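You operate a simulated robot arm through the tools that you are given. There is no shell and no other tool.

You are at the controls of a simulated robot arm. One attempt, no reset.

## Task
Test the tester's two capacitors and stand the good one in the rack.
Fine: the other stays in its socket; both slides end back, tester off.

Only the result counts: the job must be done as asked and must still hold three seconds after the hand-in. Knocking over, shifting, dropping, spilling or breaking anything else fails it.

## Robot
A 6-joint arm with a two-finger gripper, fixed in place. Base frame: the origin is on the floor under the middle of its stand, x ahead of it, y to its left, z up. Readings come in cm, rad, newtons and seconds.
It reaches about 157.2 cm from its shoulder. Its first joint turns from -2.897 to 2.897 rad. Payload 2.45 kg.
The TCP is the grasp point between the finger pads, 2 cm short of the fingertips. In the tool frame z runs along the fingers and y along their closing line. The gripper opens to 14 cm; its body begins 16.8 cm behind the TCP.
Orientation is told as [roll, pitch, yaw] about the base's x, y, z axes, in that order, counted from this pose: with the fingers straight down and closing along the base's y, the tool's x points along the base's -x, its y along +y and its z along -z.

## Interface
- The arm moves only by the tool move_arm. Its argument "commands" is text: rows parted by semicolons, each of 7 numbers parted by spaces: the shift along the tool's x, y, z in cm, then the turn, a rotation vector about the tool's x, y, z in rad, then the gripper command, from -1 (fully open) to 1 (shut), values between in proportion. In form: tx ty tz ax ay az fingers; .... A call has 1 to 20 rows; each row is the pose to reach, as a shift and turn from the pose commanded when the call began, along the tool's axes at that moment. Rows are played at 5 a second. More than 5 cm and 0.15 rad between two rows, or a gripper value outside its range, and nothing of the call is played. A pose out of reach is approached as far as the arm can. The call stops where the force on the tool passes 90 N (or 10 N more than at its start, if that is more) or the arm is blocked; 0.2 s more then pass. Each finger travels about 4.5 cm/s and halts on what it meets, pressing with about 44 N; the grip force reading is that of the motor and also rises with nothing between the fingers. The clock runs only during rows and for 0.2 s after the last one: add rows that repeat a pose to give the fingers time. It gives the time, the measured TCP pose, the force on the tool (base axes), the opening and the grip force at its end, in the units of the frame above (readings bear some noise), with the torque about the TCP (base axes, N m) and any sound that the robot's microphone picked up, and new pictures: "pictures" is both (left out), scene, wrist or none.
- Cameras (640 x 400 px; columns grow to the right, rows downward): "scene" is fixed at [40.08, -49.89, 154.63]; the picture's right is [0.56, -0.83, 0.00], its down [-0.52, -0.35, -0.78] and it looks along [0.65, 0.44, -0.63] (base axes); focal length 350 px, centre (320, 200). "wrist" rides on the gripper at [7.8, 1.1, -20.9] in the tool frame; the picture's right is [-0.14, 0.99, 0.00], its down [-0.92, -0.13, -0.37] and it looks along [-0.37, -0.05, 0.93] (tool axes); focal length 280 px, centre (320, 200). There is no depth. A picture from a camera that has moved, and an enlarged one, comes with that camera's place and axes in the base frame and with its lens.
- enlarge(camera, box): a new picture of the part [left, top, right, bottom] of that camera's present view, enlarged. It takes no simulated time.
- job_done(): hands the job in; it is judged then, once.

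Places have to be worked out from the pictures, the camera data and where the tool is seen. Open the gripper and draw the arm clear of the work before you hand the job in, unless the task says otherwise.

The tools are called after "Call:" by a JSON object that holds its "fn" and its "kwargs". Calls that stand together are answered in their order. move_arm: Moves the arm, as the interface text tells. Its arguments: {"type":"object","properties":{"commands":{"type":"string"},"pictures":{"type":"string","enum":["both","scene","wrist","none"]}},"required":["commands"]} The other tools are called the same way: enlarge (camera, box) takes an enlarged picture of a part of a camera's view; job_done () hands the job in.

At the start:

```text
time: 0.0
tcp_pos: [68.61, -9.33, 132.03]
orientation: [0.0, -0.001, 0.001]
ft_force: [0.0, -0.6, 0.2]
ft_torque: [0.03, 0.02, 0.0]
width: 14.0
grip_force: 0.1
```

scene: 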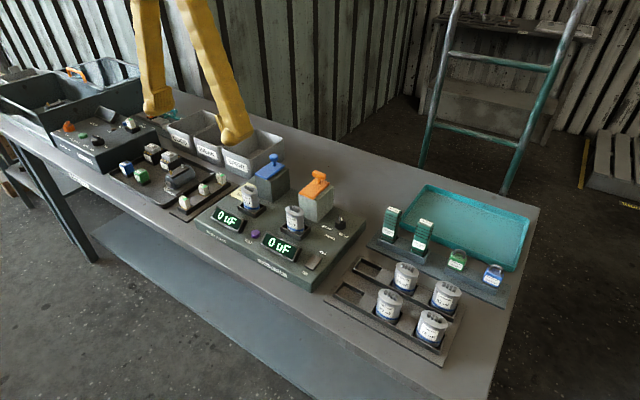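
wrist: 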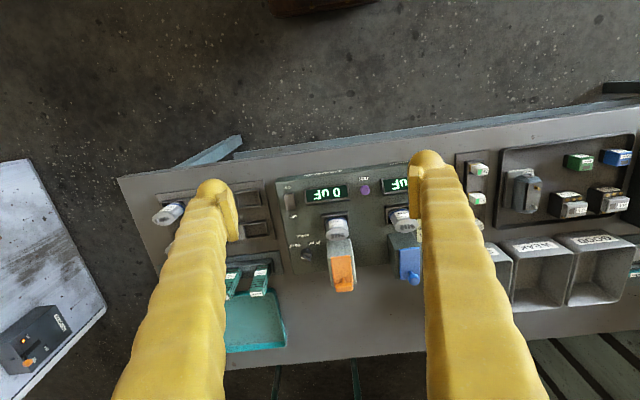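

I'll look closely at the tester and the rack in the present views before moving.

Call:
{"fn": "enlarge", "kwargs": {"camera": "scene", "box": [190, 140, 370, 300]}}

Call:
{"fn": "enlarge", "kwargs": {"camera": "scene", "box": [320, 180, 540, 370]}}

Call:
{"fn": "enlarge", "kwargs": {"camera": "wrist", "box": [230, 150, 440, 320]}}

Call:
{"fn": "enlarge", "kwargs": {"camera": "scene", "box": [0, 50, 260, 220]}}

```text
2.50 times, centred on (280, 220) of scene
camera zoom: at [40.08, -49.89, 154.63], right [0.56, -0.83, 0.0], down [-0.52, -0.35, -0.78], along [0.65, 0.44, -0.63], focal length 875 px, centre (420, 150)
```

zoom: 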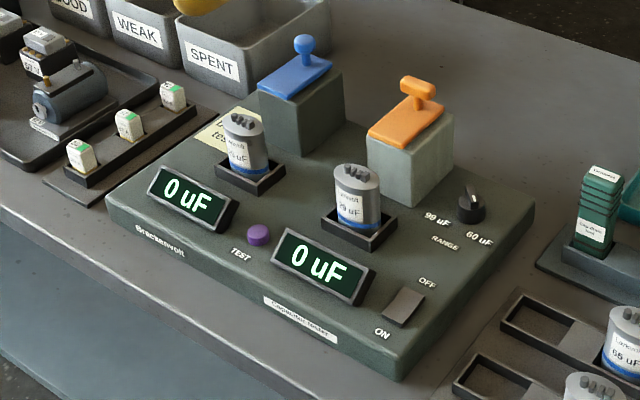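

```text
2.11 times, centred on (430, 275) of scene
camera zoom: at [40.08, -49.89, 154.63], right [0.56, -0.83, 0.0], down [-0.52, -0.35, -0.78], along [0.65, 0.44, -0.63], focal length 737 px, centre (88, 42)
```

zoom: 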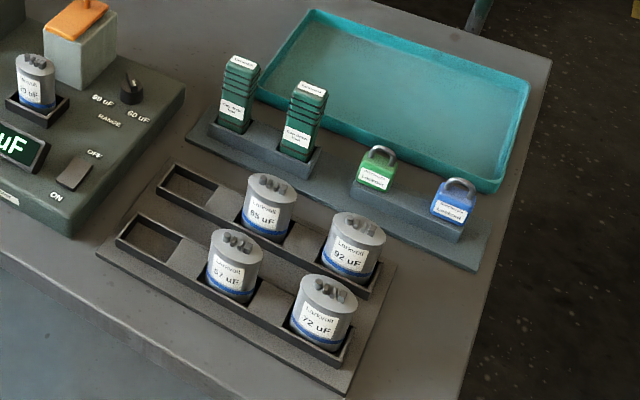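

```text
2.35 times, centred on (335, 235) of wrist
camera zoom: at [60.8, -8.2, 152.88], right [0.14, 0.99, 0.0], down [0.92, -0.13, 0.37], along [0.37, -0.05, -0.93], focal length 660 px, centre (285, 118)
```

zoom: 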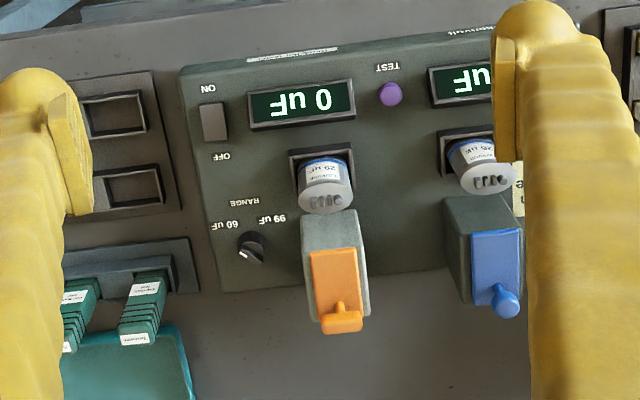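

```text
2.35 times, centred on (130, 135) of scene
camera zoom: at [40.08, -49.89, 154.63], right [0.56, -0.83, 0.0], down [-0.52, -0.35, -0.78], along [0.65, 0.44, -0.63], focal length 824 px, centre (767, 353)
```

zoom: 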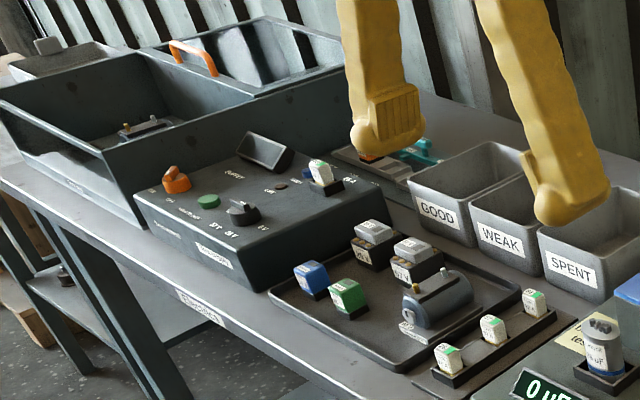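

The tester carries two capacitors with blue and orange slides behind them, a test button, a range knob and a power switch, plus a yellow note. I'll enlarge those to read the labels.

Call:
{"fn": "enlarge", "kwargs": {"camera": "scene", "box": [225, 170, 275, 220]}}

Call:
{"fn": "enlarge", "kwargs": {"camera": "scene", "box": [270, 190, 330, 240]}}

Call:
{"fn": "enlarge", "kwargs": {"camera": "scene", "box": [295, 205, 365, 285]}}

Call:
{"fn": "enlarge", "kwargs": {"camera": "wrist", "box": [300, 190, 360, 240]}}

Call:
{"fn": "enlarge", "kwargs": {"camera": "wrist", "box": [380, 190, 460, 250]}}

```text
8.00 times, centred on (250, 195) of scene
camera zoom: at [40.08, -49.89, 154.63], right [0.56, -0.83, 0.0], down [-0.52, -0.35, -0.78], along [0.65, 0.44, -0.63], focal length 2800 px, centre (880, 240)
```

zoom: 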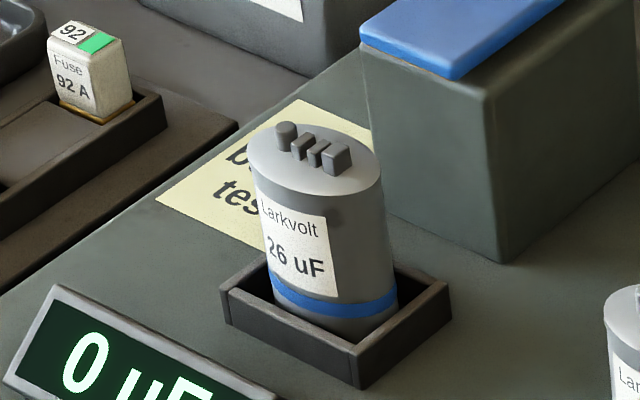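

```text
8.00 times, centred on (300, 215) of scene
camera zoom: at [40.08, -49.89, 154.63], right [0.56, -0.83, 0.0], down [-0.52, -0.35, -0.78], along [0.65, 0.44, -0.63], focal length 2800 px, centre (480, 80)
```

zoom: 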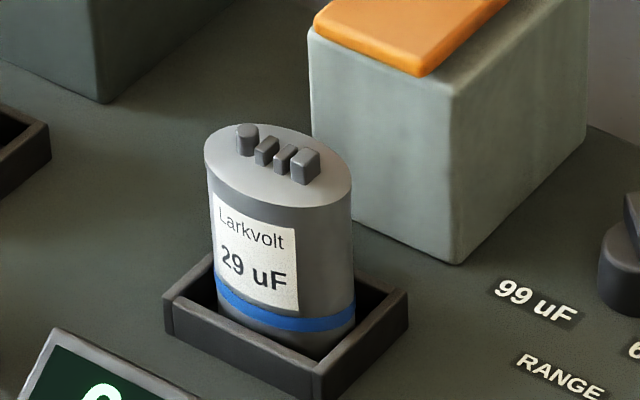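

```text
5.00 times, centred on (330, 245) of scene
camera zoom: at [40.08, -49.89, 154.63], right [0.56, -0.83, 0.0], down [-0.52, -0.35, -0.78], along [0.65, 0.44, -0.63], focal length 1750 px, centre (270, -25)
```

zoom: 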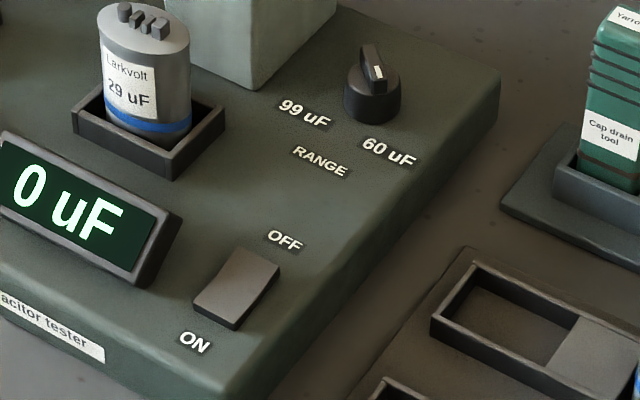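

```text
8.00 times, centred on (330, 215) of wrist
camera zoom: at [60.8, -8.2, 152.88], right [0.14, 0.99, 0.0], down [0.92, -0.13, 0.37], along [0.37, -0.05, -0.93], focal length 2243 px, centre (240, 80)
```

zoom: 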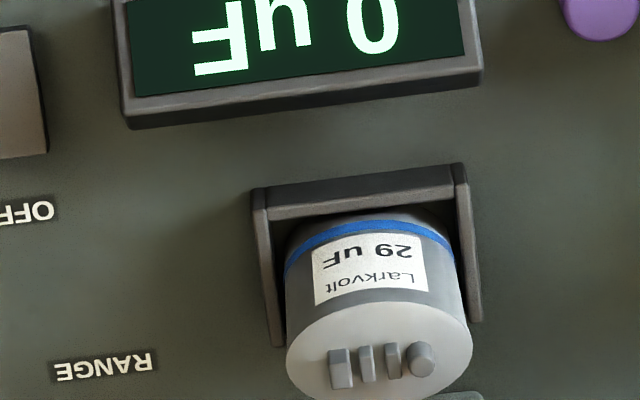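

```text
6.67 times, centred on (420, 220) of wrist
camera zoom: at [60.8, -8.2, 152.88], right [0.14, 0.99, 0.0], down [0.92, -0.13, 0.37], along [0.37, -0.05, -0.93], focal length 1869 px, centre (-347, 67)
```

zoom: 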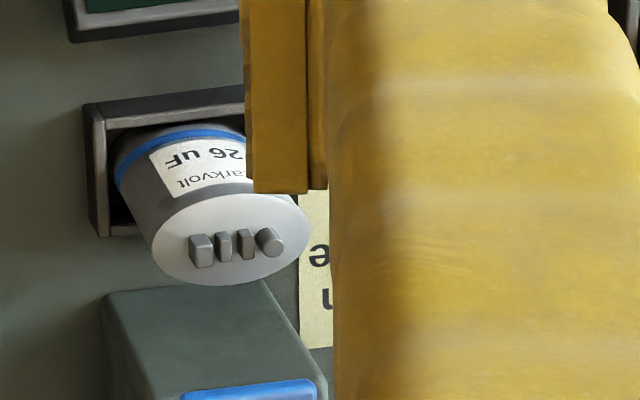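

Left capacitor is labelled 26 uF, the right 29 uF; triangulating, the TEST button is near (83,-1,93.5) and the capacitor tops near z 99.7. I'll shift the arm left to read the yellow note that the finger hides.

Call:
{"fn": "move_arm", "kwargs": {"commands": "0 5 0 0 0 0 -1; 0 10 0 0 0 0 -1; 0 15 0 0 0 0 -1; 0 20 0 0 0 0 -1; 0 23 0 0 0 0 -1; 0 23 0 0 0 0 -1"}}

```text
time: 1.4
tcp_pos: [68.45, 13.79, 132.07]
orientation: [-0.001, -0.003, 0.001]
ft_force: [-0.4, 0.9, 0.1]
ft_torque: [-0.01, 0.02, -0.02]
width: 13.99
grip_force: 0.1
camera wrist: at [60.62, 14.87, 152.95], right [0.14, 0.99, 0.0], down [0.92, -0.13, 0.37], along [0.37, -0.05, -0.93], focal length 280 px, centre (320, 200)
```

scene: 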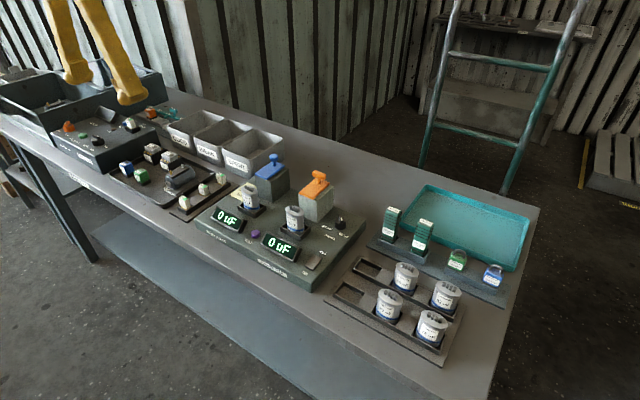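
wrist: 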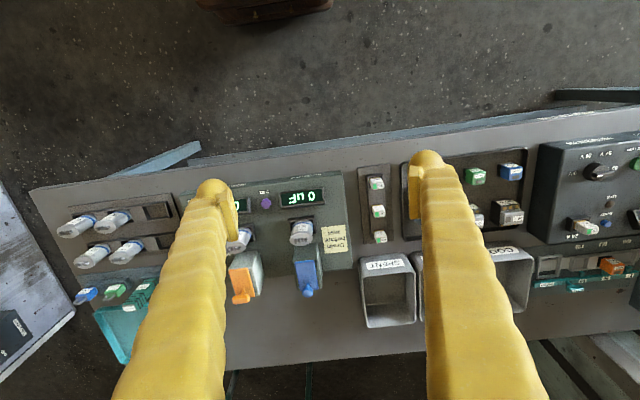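

The note is now visible beside the left capacitor. I'll enlarge it, along with the left bay and the rest of the bench.

Call:
{"fn": "enlarge", "kwargs": {"camera": "wrist", "box": [310, 215, 360, 265]}}

Call:
{"fn": "enlarge", "kwargs": {"camera": "wrist", "box": [230, 165, 360, 305]}}

Call:
{"fn": "enlarge", "kwargs": {"camera": "wrist", "box": [30, 180, 200, 300]}}

Call:
{"fn": "enlarge", "kwargs": {"camera": "scene", "box": [370, 195, 440, 265]}}

```text
8.00 times, centred on (335, 240) of wrist
camera zoom: at [60.62, 14.87, 152.95], right [0.14, 0.99, 0.0], down [0.92, -0.13, 0.37], along [0.37, -0.05, -0.93], focal length 2243 px, centre (200, -120)
```

zoom: 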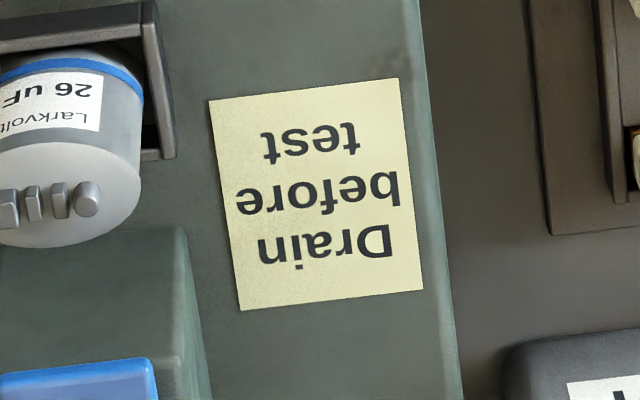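

```text
2.86 times, centred on (295, 235) of wrist
camera zoom: at [60.62, 14.87, 152.95], right [0.14, 0.99, 0.0], down [0.92, -0.13, 0.37], along [0.37, -0.05, -0.93], focal length 801 px, centre (391, 100)
```

zoom: 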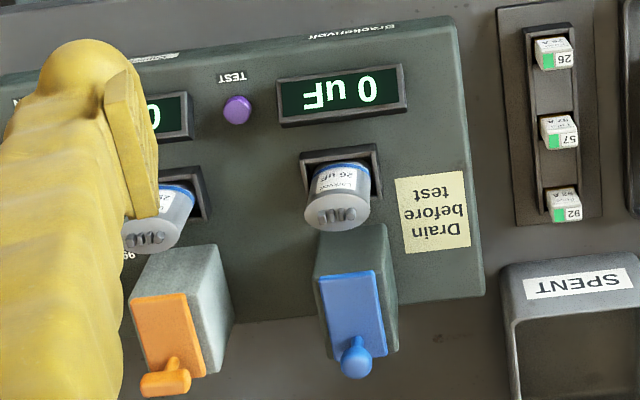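

```text
3.33 times, centred on (115, 240) of wrist
camera zoom: at [60.62, 14.87, 152.95], right [0.14, 0.99, 0.0], down [0.92, -0.13, 0.37], along [0.37, -0.05, -0.93], focal length 935 px, centre (1003, 67)
```

zoom: 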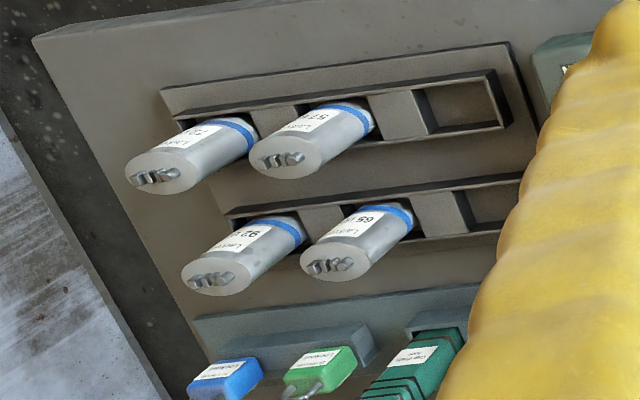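

```text
5.71 times, centred on (405, 230) of scene
camera zoom: at [40.08, -49.89, 154.63], right [0.56, -0.83, 0.0], down [-0.52, -0.35, -0.78], along [0.65, 0.44, -0.63], focal length 2000 px, centre (-166, 29)
```

zoom: 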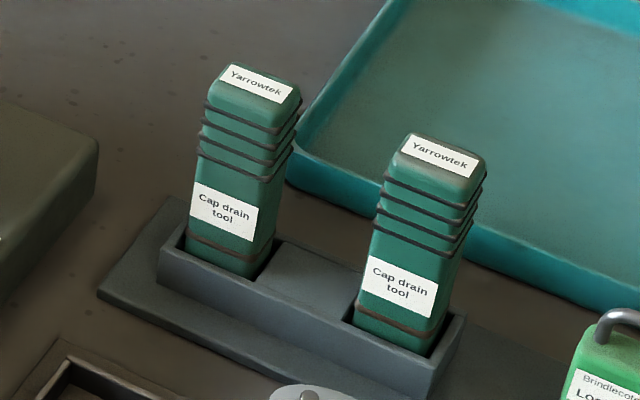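

The note reads "Drain before test", so both capacitors must be drained with a "Cap drain tool" first. I place the two tools' tops near (103,-28.7,100.4) and (103,-36.6,100.4); I move over there for a closer look.

Call:
{"fn": "move_arm", "kwargs": {"commands": "-1.5 -4.3 1 0 0 0 -1; -3 -8.6 2 0 0 0 -1; -4.5 -12.9 3 0 0 0 -1; -6 -17.2 4 0 0 0 -1; -7.5 -21.5 5 0 0 0 -1; -9 -25.8 6 0 0 0 -1; -10.5 -30.1 7 0 0 0 -1; -12 -34.4 8 0 0 0 -1; -13.5 -38.7 9 0 0 0 -1; -15 -43 10 0 0 0 -1; -15 -43 10 0 0 0 -1"}}

```text
time: 3.8
tcp_pos: [83.5, -29.31, 121.95]
orientation: [0.001, -0.001, 0.001]
ft_force: [0.2, 0.0, 0.2]
ft_torque: [0.0, 0.02, 0.0]
width: 13.98
grip_force: 0.1
camera wrist: at [75.74, -28.28, 142.94], right [0.14, 0.99, 0.0], down [0.92, -0.13, 0.37], along [0.37, -0.05, -0.93], focal length 280 px, centre (320, 200)
```

scene: 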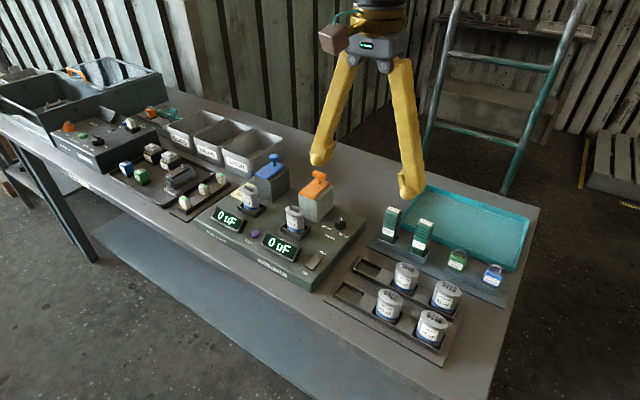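
wrist: 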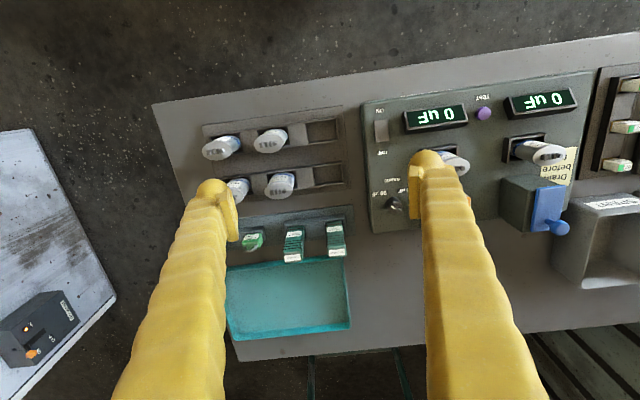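

Call:
{"fn": "enlarge", "kwargs": {"camera": "wrist", "box": [240, 180, 360, 280]}}

Call:
{"fn": "enlarge", "kwargs": {"camera": "wrist", "box": [190, 90, 430, 240]}}

Call:
{"fn": "enlarge", "kwargs": {"camera": "wrist", "box": [360, 80, 500, 240]}}

Call:
{"fn": "enlarge", "kwargs": {"camera": "scene", "box": [340, 230, 480, 360]}}

```text
4.00 times, centred on (300, 230) of wrist
camera zoom: at [75.74, -28.28, 142.94], right [0.14, 0.99, 0.0], down [0.92, -0.13, 0.37], along [0.37, -0.05, -0.93], focal length 1122 px, centre (400, 80)
```

zoom: 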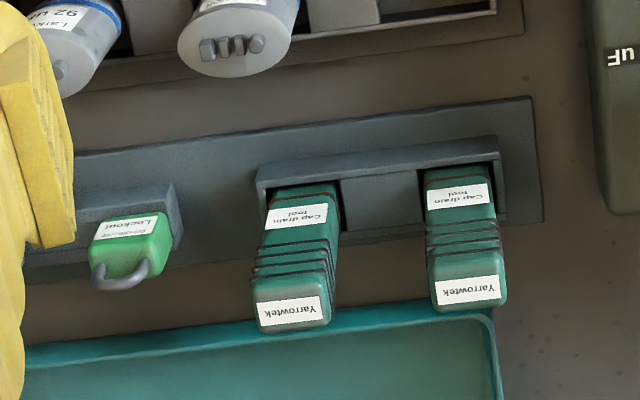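

```text
2.67 times, centred on (310, 165) of wrist
camera zoom: at [75.74, -28.28, 142.94], right [0.14, 0.99, 0.0], down [0.92, -0.13, 0.37], along [0.37, -0.05, -0.93], focal length 748 px, centre (347, 293)
```

zoom: 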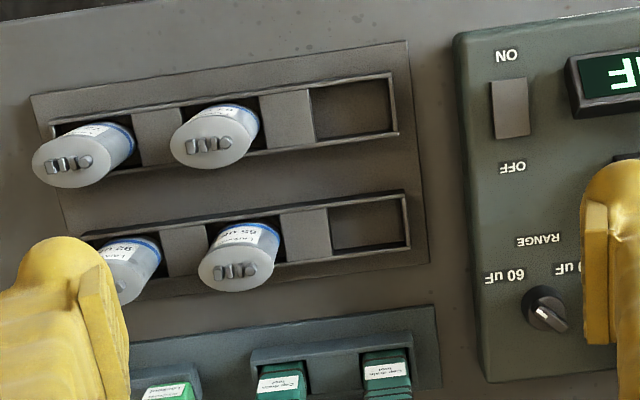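

```text
2.50 times, centred on (430, 160) of wrist
camera zoom: at [75.74, -28.28, 142.94], right [0.14, 0.99, 0.0], down [0.92, -0.13, 0.37], along [0.37, -0.05, -0.93], focal length 701 px, centre (45, 300)
```

zoom: 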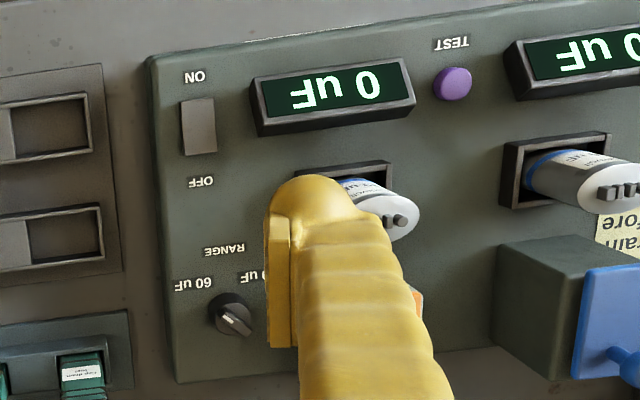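

```text
3.08 times, centred on (410, 295) of scene
camera zoom: at [40.08, -49.89, 154.63], right [0.56, -0.83, 0.0], down [-0.52, -0.35, -0.78], along [0.65, 0.44, -0.63], focal length 1077 px, centre (43, -92)
```

zoom: 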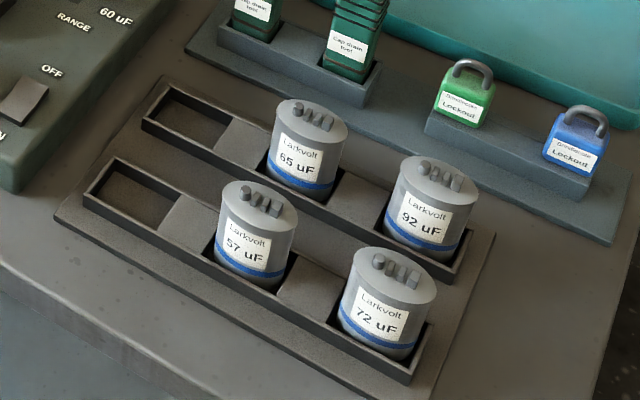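

I need to see where the range knob points, so I'll enlarge it and the power switch from both cameras.

Call:
{"fn": "enlarge", "kwargs": {"camera": "wrist", "box": [365, 175, 415, 225]}}

Call:
{"fn": "enlarge", "kwargs": {"camera": "scene", "box": [320, 205, 370, 255]}}

Call:
{"fn": "enlarge", "kwargs": {"camera": "scene", "box": [290, 240, 340, 290]}}

Call:
{"fn": "enlarge", "kwargs": {"camera": "wrist", "box": [360, 100, 410, 165]}}

```text
8.00 times, centred on (390, 200) of wrist
camera zoom: at [75.74, -28.28, 142.94], right [0.14, 0.99, 0.0], down [0.92, -0.13, 0.37], along [0.37, -0.05, -0.93], focal length 2243 px, centre (-240, 200)
```

zoom: 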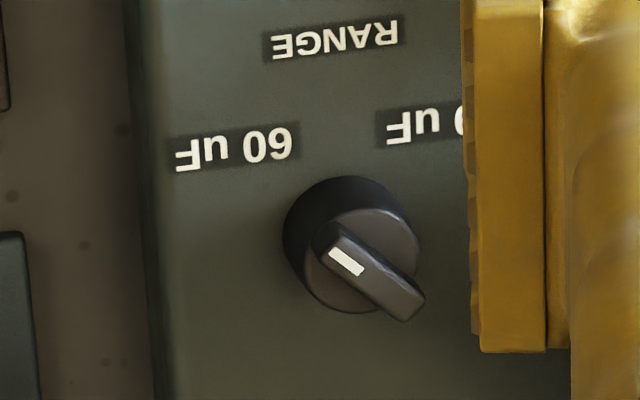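

```text
8.00 times, centred on (345, 230) of scene
camera zoom: at [40.08, -49.89, 154.63], right [0.56, -0.83, 0.0], down [-0.52, -0.35, -0.78], along [0.65, 0.44, -0.63], focal length 2800 px, centre (120, -40)
```

zoom: 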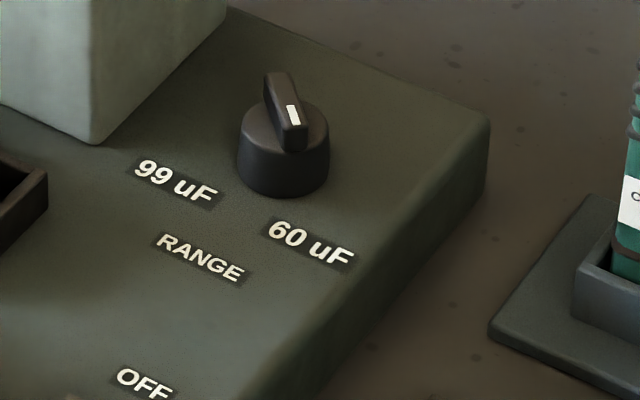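

```text
8.00 times, centred on (315, 265) of scene
camera zoom: at [40.08, -49.89, 154.63], right [0.56, -0.83, 0.0], down [-0.52, -0.35, -0.78], along [0.65, 0.44, -0.63], focal length 2800 px, centre (360, -320)
```

zoom: 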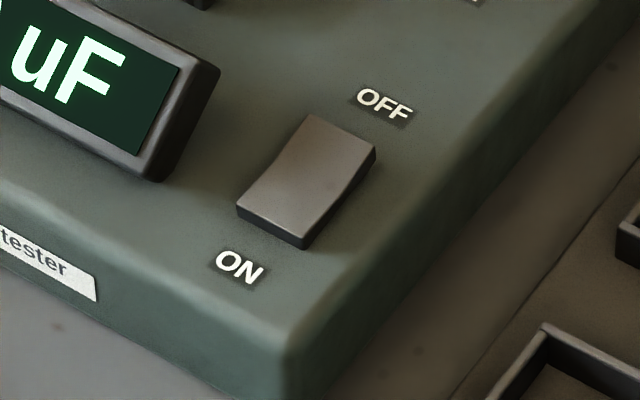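

```text
6.15 times, centred on (385, 132) of wrist
camera zoom: at [75.74, -28.28, 142.94], right [0.14, 0.99, 0.0], down [0.92, -0.13, 0.37], along [0.37, -0.05, -0.93], focal length 1726 px, centre (-80, 615)
```

zoom: 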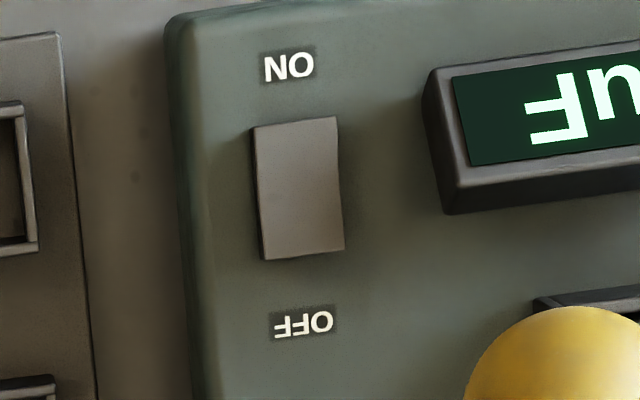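

The range mark points at 60 uF, which suits 26 and 29 uF, and the displays are lit, so the tester is on. Next I hover above the left drain tool at about (102.9,-28.9) with the fingers half closed to check the alignment.

Call:
{"fn": "move_arm", "kwargs": {"commands": "-4 0.1 2 0 0 0 -0.5; -8 0.2 4 0 0 0 0; -12 0.3 6 0 0 0 0.2; -16 0.4 8 0 0 0 0.25; -19.4 0.45 10 0 0 0 0.25; -19.4 0.45 10 0 0 0 0.25; -19.4 0.45 10 0 0 0 0.25"}}

```text
time: 5.4
tcp_pos: [103.22, -28.92, 112.11]
orientation: [-0.001, 0.0, -0.001]
ft_force: [0.0, 0.3, 0.2]
ft_torque: [0.0, 0.01, -0.01]
width: 5.24
grip_force: 0.3
camera wrist: at [95.51, -27.82, 132.9], right [0.14, 0.99, 0.0], down [0.92, -0.13, 0.37], along [0.37, -0.05, -0.93], focal length 280 px, centre (320, 200)
```

scene: 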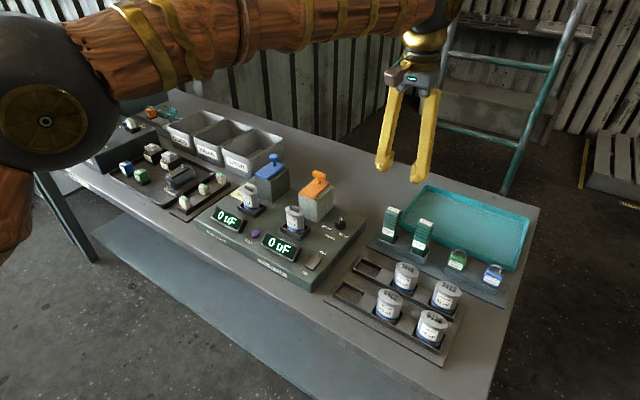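
wrist: 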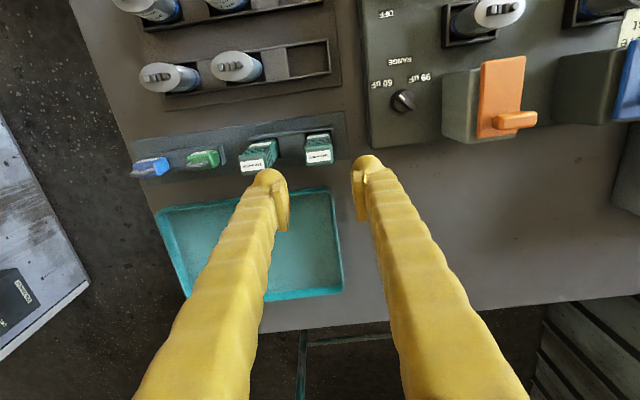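

Both tools are visible just ahead of the fingers. I'll enlarge to measure the left tool's top.

Call:
{"fn": "enlarge", "kwargs": {"camera": "wrist", "box": [230, 100, 410, 240]}}

Call:
{"fn": "enlarge", "kwargs": {"camera": "scene", "box": [340, 100, 480, 240]}}

```text
2.86 times, centred on (320, 170) of wrist
camera zoom: at [95.51, -27.82, 132.9], right [0.14, 0.99, 0.0], down [0.92, -0.13, 0.37], along [0.37, -0.05, -0.93], focal length 801 px, centre (320, 286)
```

zoom: 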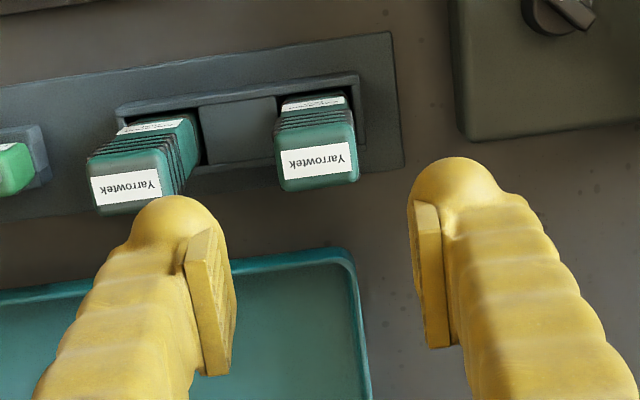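

```text
2.86 times, centred on (410, 170) of scene
camera zoom: at [40.08, -49.89, 154.63], right [0.56, -0.83, 0.0], down [-0.52, -0.35, -0.78], along [0.65, 0.44, -0.63], focal length 1000 px, centre (63, 286)
```

zoom: 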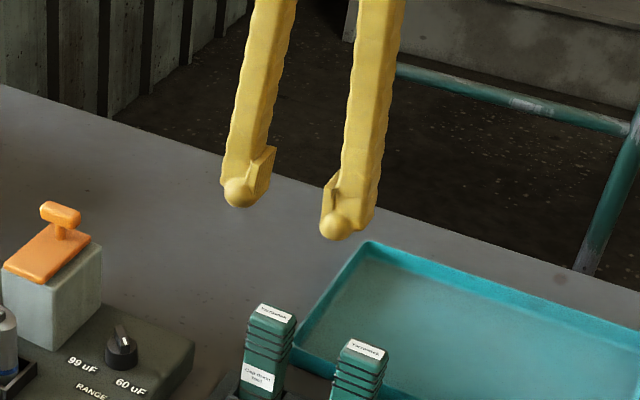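

The left tool's top sits at (102.9,-28.85,100.4), about 3.3 cm wide along y, and a 5.2 cm opening clears its neighbour by ~1 cm. I descend to grip just below the top and check before closing.

Call:
{"fn": "move_arm", "kwargs": {"commands": "0.3 0.07 4 0 0 0 0.25; 0.3 0.07 8 0 0 0 0.25; 0.3 0.07 11 0 0 0 0.25; 0.3 0.07 14.3 0 0 0 0.25; 0.3 0.07 14.3 0 0 0 0.25"}}

```text
time: 6.6
tcp_pos: [102.7, -28.84, 97.83]
orientation: [0.0, -0.001, -0.001]
ft_force: [0.4, 0.5, -0.1]
ft_torque: [0.04, -0.01, 0.0]
width: 5.24
grip_force: 0.0
camera wrist: at [94.92, -27.82, 118.61], right [0.14, 0.99, 0.0], down [0.92, -0.13, 0.37], along [0.37, -0.05, -0.93], focal length 280 px, centre (320, 200)
```

scene: 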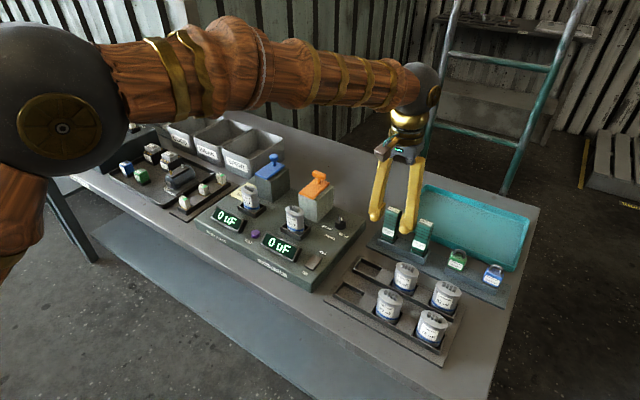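
wrist: 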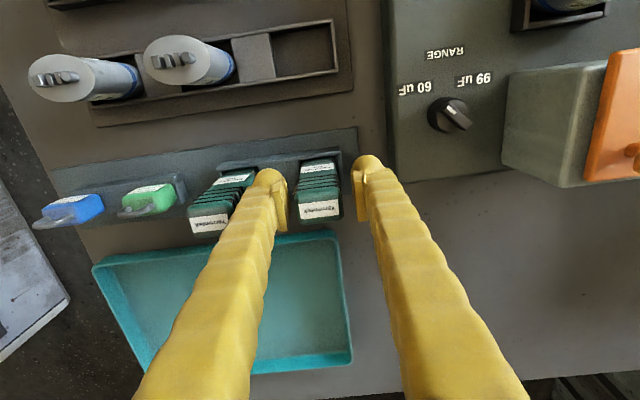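

The tool stands between the pads with a gap each side. I close on it, giving the fingers time.

Call:
{"fn": "move_arm", "kwargs": {"commands": "0 0 0 0 0 0 0.5; 0 0 0 0 0 0 0.7; 0 0 0 0 0 0 0.85; 0 0 0 0 0 0 1; 0 0 0 0 0 0 1; 0 0 0 0 0 0 1"}}

```text
time: 8.0
tcp_pos: [102.62, -28.96, 97.72]
orientation: [0.0, 0.0, 0.0]
ft_force: [0.3, -0.3, 0.2]
ft_torque: [-0.01, 0.01, 0.01]
width: 3.26
grip_force: 43.9
camera wrist: at [94.92, -27.81, 118.62], right [0.14, 0.99, 0.0], down [0.92, -0.13, 0.37], along [0.37, -0.05, -0.93], focal length 280 px, centre (320, 200)
```

scene: 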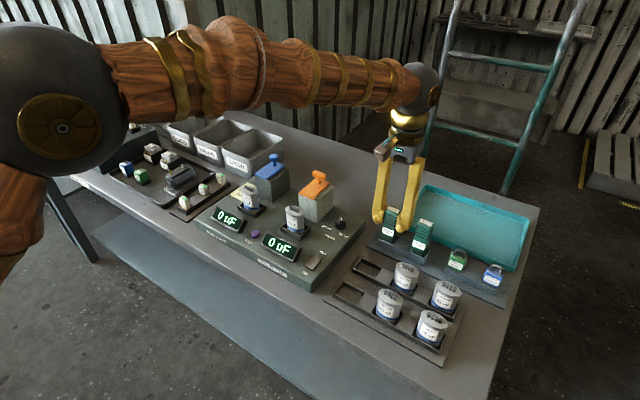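
wrist: 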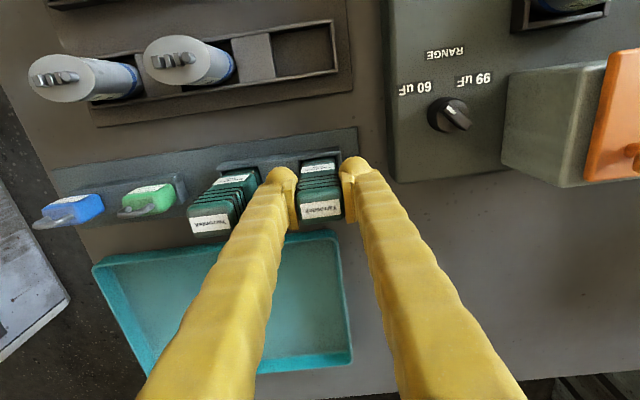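

The grip holds at 3.26 cm width. I lift the tool straight up out of the stand and look at its bottom end.

Call:
{"fn": "move_arm", "kwargs": {"commands": "0 0 -3 0 0 0 1; 0 0 -6 0 0 0 1; 0 0 -9 0 0 0 1; 0 0 -13 0 0 0 1; 0 0 -17 0 0 0 1; 0 0 -17 0 0 0 1"}}

Call:
{"fn": "enlarge", "kwargs": {"camera": "scene", "box": [330, 130, 470, 270]}}

```text
time: 9.4
tcp_pos: [102.67, -28.85, 114.73]
orientation: [0.0, 0.0, -0.001]
ft_force: [0.0, -0.6, -1.6]
ft_torque: [0.01, 0.01, -0.01]
width: 3.26
grip_force: 44.1
camera wrist: at [94.91, -27.81, 135.64], right [0.14, 0.99, 0.0], down [0.92, -0.13, 0.37], along [0.37, -0.05, -0.93], focal length 280 px, centre (320, 200)
```

scene: 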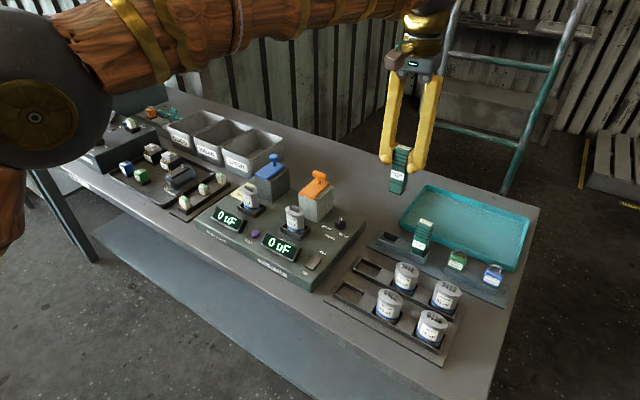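
wrist: 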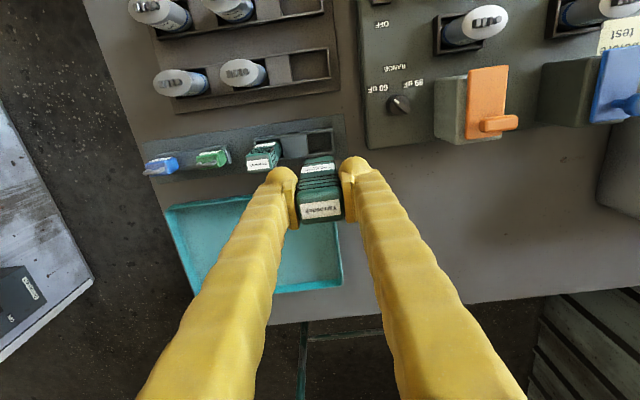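

```text
2.86 times, centred on (400, 200) of scene
camera zoom: at [40.08, -49.89, 154.63], right [0.56, -0.83, 0.0], down [-0.52, -0.35, -0.78], along [0.65, 0.44, -0.63], focal length 1000 px, centre (91, 200)
```

zoom: 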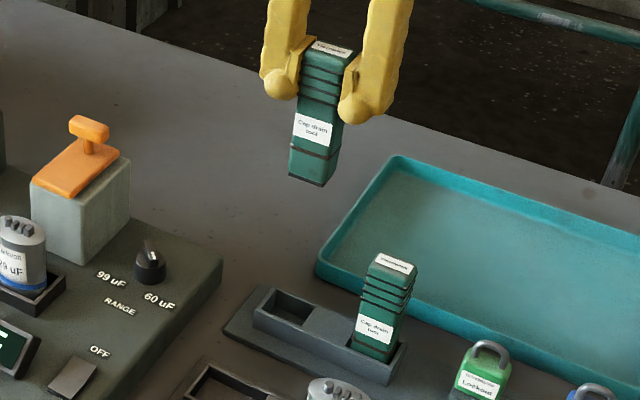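

The tool is out; its bottom seems about 8.7 cm below the TCP. I'll enlarge it strongly to see its contact end.

Call:
{"fn": "enlarge", "kwargs": {"camera": "scene", "box": [380, 140, 420, 200]}}

Call:
{"fn": "enlarge", "kwargs": {"camera": "scene", "box": [235, 170, 315, 240]}}

Call:
{"fn": "enlarge", "kwargs": {"camera": "wrist", "box": [420, 0, 640, 150]}}

```text
6.67 times, centred on (400, 170) of scene
camera zoom: at [40.08, -49.89, 154.63], right [0.56, -0.83, 0.0], down [-0.52, -0.35, -0.78], along [0.65, 0.44, -0.63], focal length 2334 px, centre (-213, 400)
```

zoom: 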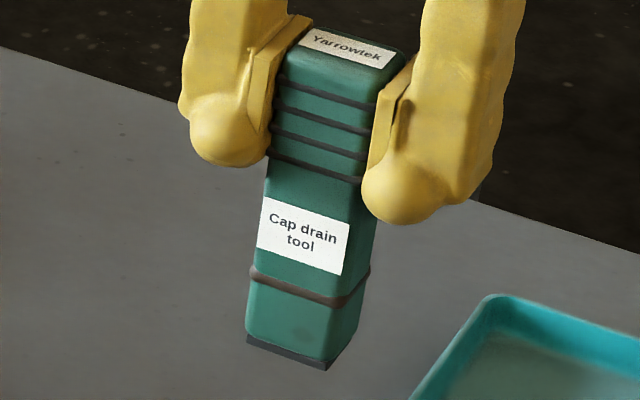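

```text
5.71 times, centred on (275, 205) of scene
camera zoom: at [40.08, -49.89, 154.63], right [0.56, -0.83, 0.0], down [-0.52, -0.35, -0.78], along [0.65, 0.44, -0.63], focal length 2000 px, centre (577, 171)
```

zoom: 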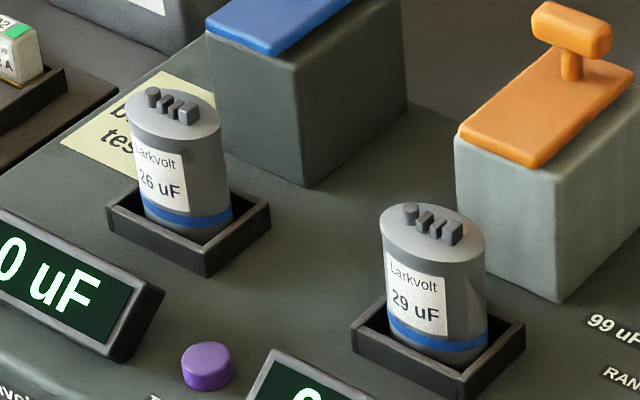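

```text
2.67 times, centred on (530, 75) of wrist
camera zoom: at [94.91, -27.81, 135.64], right [0.14, 0.99, 0.0], down [0.92, -0.13, 0.37], along [0.37, -0.05, -0.93], focal length 748 px, centre (-240, 533)
```

zoom: 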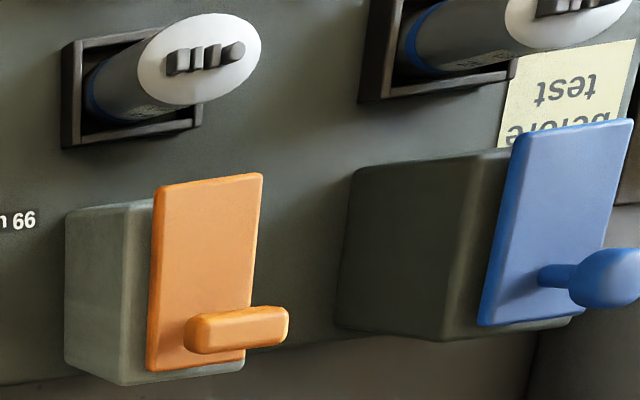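

The bottom is a dark contact pad; the 29 uF terminals are near (90.7,-8.3,99.4). I carry the tool over there, staying high, and check alignment.

Call:
{"fn": "move_arm", "kwargs": {"commands": "4 0 -1 0 0 0 1; 8 2 -1 0 0 0 1; 12 4 -1 0 0 0 1; 12 8.5 -1 0 0 0 1; 12 13 -1 0 0 0 1; 12 17.5 -1 0 0 0 1; 12 20.6 -1 0 0 0 1; 12 20.6 -1 0 0 0 1; 12 20.6 -1 0 0 0 1"}}

Call:
{"fn": "enlarge", "kwargs": {"camera": "scene", "box": [250, 120, 350, 240]}}

Call:
{"fn": "enlarge", "kwargs": {"camera": "wrist", "box": [240, 80, 400, 240]}}

```text
time: 11.4
tcp_pos: [90.71, -7.87, 115.45]
orientation: [0.0, 0.0, 0.0]
ft_force: [0.3, 0.3, -0.4]
ft_torque: [-0.01, 0.0, 0.03]
width: 3.26
grip_force: 44.5
camera wrist: at [82.89, -6.81, 136.37], right [0.14, 0.99, 0.0], down [0.92, -0.13, 0.37], along [0.37, -0.05, -0.93], focal length 280 px, centre (320, 200)
```

scene: 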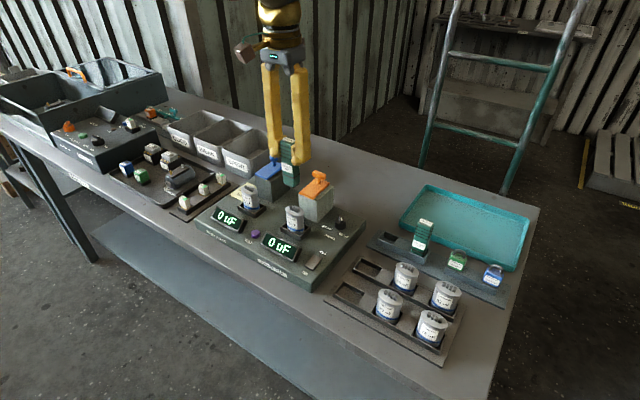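
wrist: 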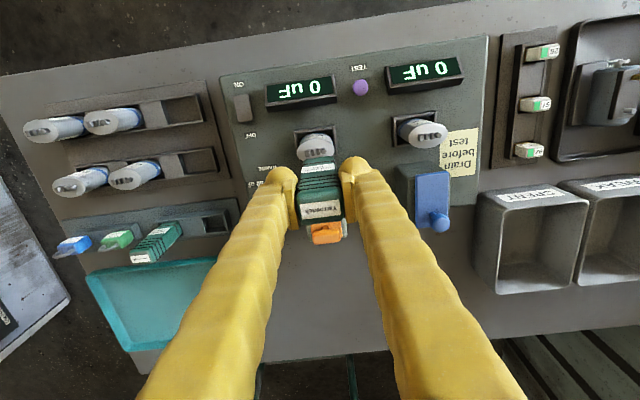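

```text
3.33 times, centred on (300, 180) of scene
camera zoom: at [40.08, -49.89, 154.63], right [0.56, -0.83, 0.0], down [-0.52, -0.35, -0.78], along [0.65, 0.44, -0.63], focal length 1167 px, centre (387, 267)
```

zoom: 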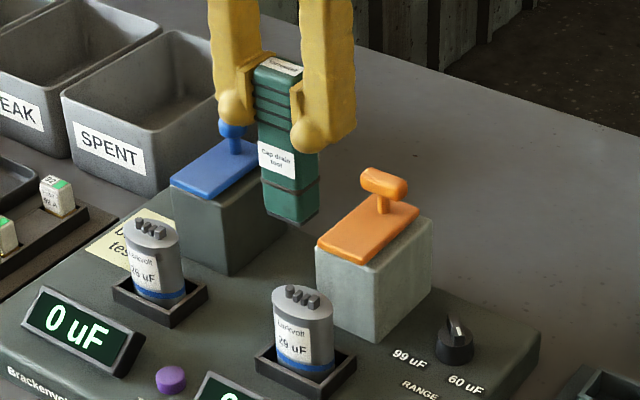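

```text
2.50 times, centred on (320, 160) of wrist
camera zoom: at [82.89, -6.81, 136.37], right [0.14, 0.99, 0.0], down [0.92, -0.13, 0.37], along [0.37, -0.05, -0.93], focal length 701 px, centre (320, 300)
```

zoom: 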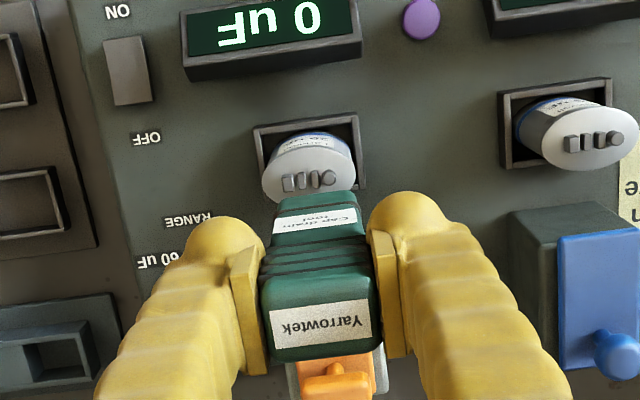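

The capacitor's terminals come out at about (90.5,-8.35,99.7), so I nudge -0.45 cm in y and lower the tool to ~1 cm above them.

Call:
{"fn": "move_arm", "kwargs": {"commands": "0.2 -0.45 0 0 0 0 1; 0.2 -0.45 2 0 0 0 1; 0.2 -0.45 4 0 0 0 1; 0.2 -0.45 5.5 0 0 0 1; 0.2 -0.45 5.5 0 0 0 1"}}

Call:
{"fn": "enlarge", "kwargs": {"camera": "scene", "box": [260, 160, 340, 240]}}

Call:
{"fn": "enlarge", "kwargs": {"camera": "wrist", "box": [260, 100, 380, 220]}}

```text
time: 12.6
tcp_pos: [90.35, -8.57, 110.05]
orientation: [-0.001, -0.001, -0.003]
ft_force: [0.5, 1.1, -0.6]
ft_torque: [0.0, -0.02, 0.02]
width: 3.22
grip_force: 44.5
camera wrist: at [82.65, -7.47, 130.97], right [0.14, 0.99, 0.0], down [0.92, -0.13, 0.37], along [0.37, -0.05, -0.93], focal length 280 px, centre (320, 200)
```

scene: 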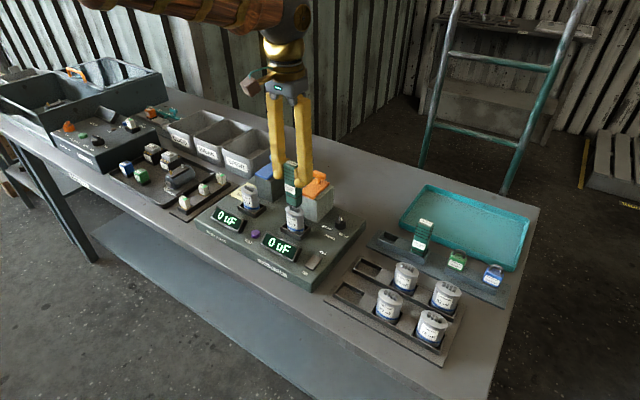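
wrist: 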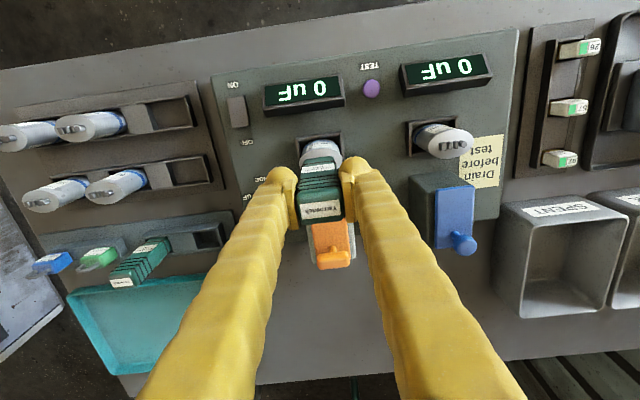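

```text
5.00 times, centred on (300, 200) of scene
camera zoom: at [40.08, -49.89, 154.63], right [0.56, -0.83, 0.0], down [-0.52, -0.35, -0.78], along [0.65, 0.44, -0.63], focal length 1750 px, centre (420, 200)
```

zoom: 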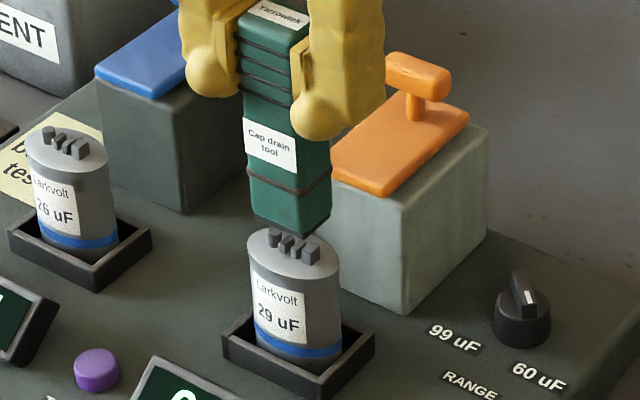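

```text
3.33 times, centred on (320, 160) of wrist
camera zoom: at [82.65, -7.47, 130.97], right [0.14, 0.99, 0.0], down [0.92, -0.13, 0.37], along [0.37, -0.05, -0.93], focal length 935 px, centre (320, 333)
```

zoom: 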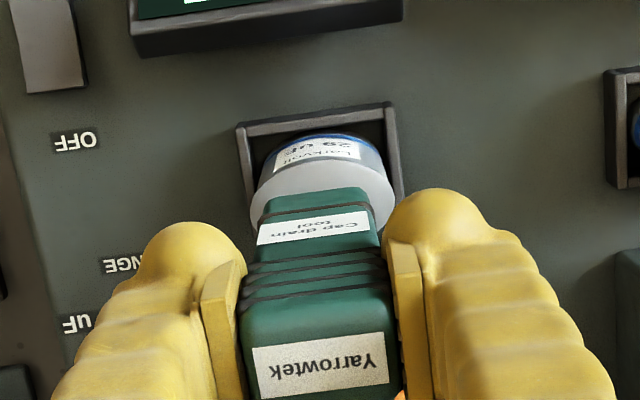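

The pad is lined up above the terminals with under 1 cm to go. I lower in small steps, watching force and sound.

Call:
{"fn": "move_arm", "kwargs": {"commands": "0.1 0.15 0.4 0 0 0 1; 0.1 0.15 0.8 0 0 0 1; 0.1 0.15 1.0 0 0 0 1; 0.1 0.15 1.0 0 0 0 1"}}

Call:
{"fn": "enlarge", "kwargs": {"camera": "scene", "box": [270, 180, 330, 240]}}

```text
time: 13.6
tcp_pos: [90.27, -8.35, 109.03]
orientation: [0.001, 0.001, 0.001]
ft_force: [-0.1, -0.1, -0.9]
ft_torque: [0.02, 0.0, 0.0]
width: 3.24
grip_force: 43.9
camera wrist: at [82.58, -7.35, 129.98], right [0.14, 0.99, 0.0], down [0.92, -0.13, 0.37], along [0.37, -0.05, -0.93], focal length 280 px, centre (320, 200)
```

scene: 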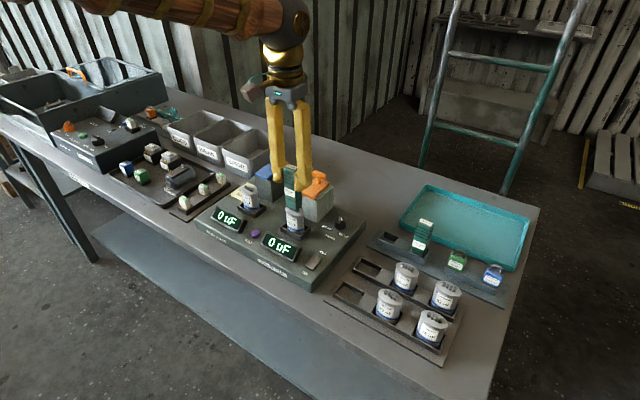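
wrist: 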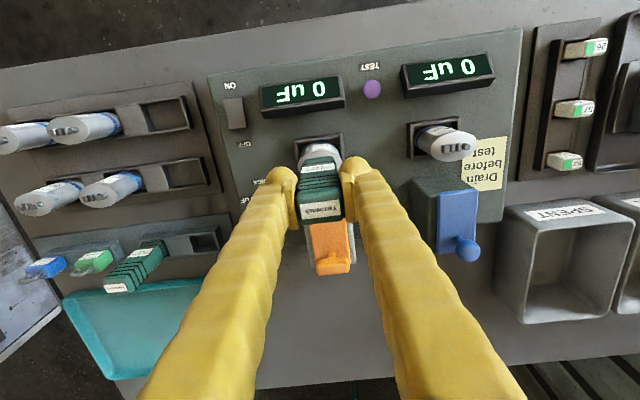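

```text
6.67 times, centred on (300, 210) of scene
camera zoom: at [40.08, -49.89, 154.63], right [0.56, -0.83, 0.0], down [-0.52, -0.35, -0.78], along [0.65, 0.44, -0.63], focal length 2334 px, centre (453, 133)
```

zoom: 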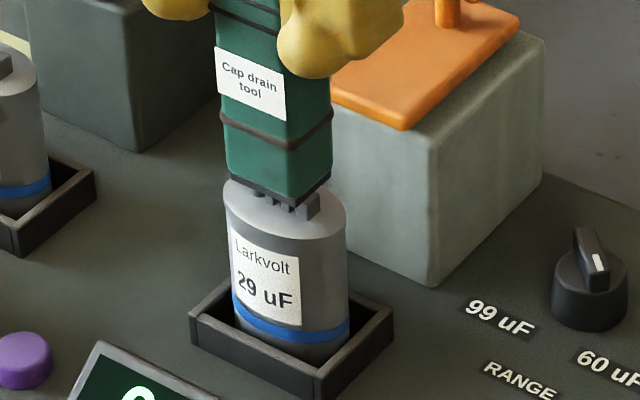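

The pad is within a few millimetres of the terminals, no contact force yet. I continue down in 0.15 cm steps.

Call:
{"fn": "move_arm", "kwargs": {"commands": "0 0 0.15 0 0 0 1; 0 0 0.3 0 0 0 1; 0 0 0.3 0 0 0 1", "pictures": "none"}}

Call:
{"fn": "enlarge", "kwargs": {"camera": "scene", "box": [270, 180, 330, 240]}}

```text
time: 14.4
tcp_pos: [90.24, -8.41, 108.89]
orientation: [0.0, 0.0, 0.001]
ft_force: [0.6, 0.3, -0.9]
ft_torque: [0.03, -0.03, -0.03]
width: 3.25
grip_force: 44.0
```

```text
6.67 times, centred on (300, 210) of scene
camera zoom: at [40.08, -49.89, 154.63], right [0.56, -0.83, 0.0], down [-0.52, -0.35, -0.78], along [0.65, 0.44, -0.63], focal length 2334 px, centre (453, 133)
```

zoom: 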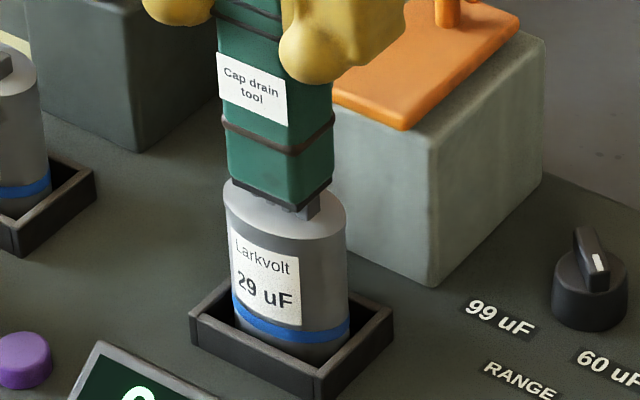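

Still no force; I go another 0.3 cm down.

Call:
{"fn": "move_arm", "kwargs": {"commands": "0 0 0.1 0 0 0 1; 0 0 0.2 0 0 0 1; 0 0 0.3 0 0 0 1; 0 0 0.3 0 0 0 1", "pictures": "none"}}

Call:
{"fn": "enlarge", "kwargs": {"camera": "scene", "box": [270, 180, 330, 240]}}

```text
time: 15.4
tcp_pos: [90.37, -8.39, 108.84]
orientation: [0.001, -0.001, 0.0]
ft_force: [-1.1, -0.6, 15.0]
ft_torque: [-0.04, 0.16, -0.01]
width: 3.26
grip_force: 44.5
```

```text
6.67 times, centred on (300, 210) of scene
camera zoom: at [40.08, -49.89, 154.63], right [0.56, -0.83, 0.0], down [-0.52, -0.35, -0.78], along [0.65, 0.44, -0.63], focal length 2334 px, centre (453, 133)
```

zoom: 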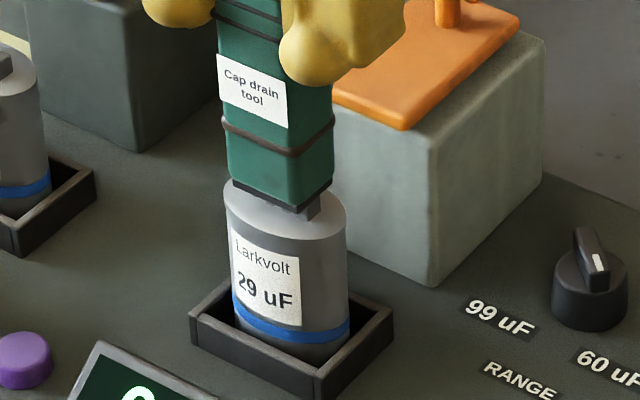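

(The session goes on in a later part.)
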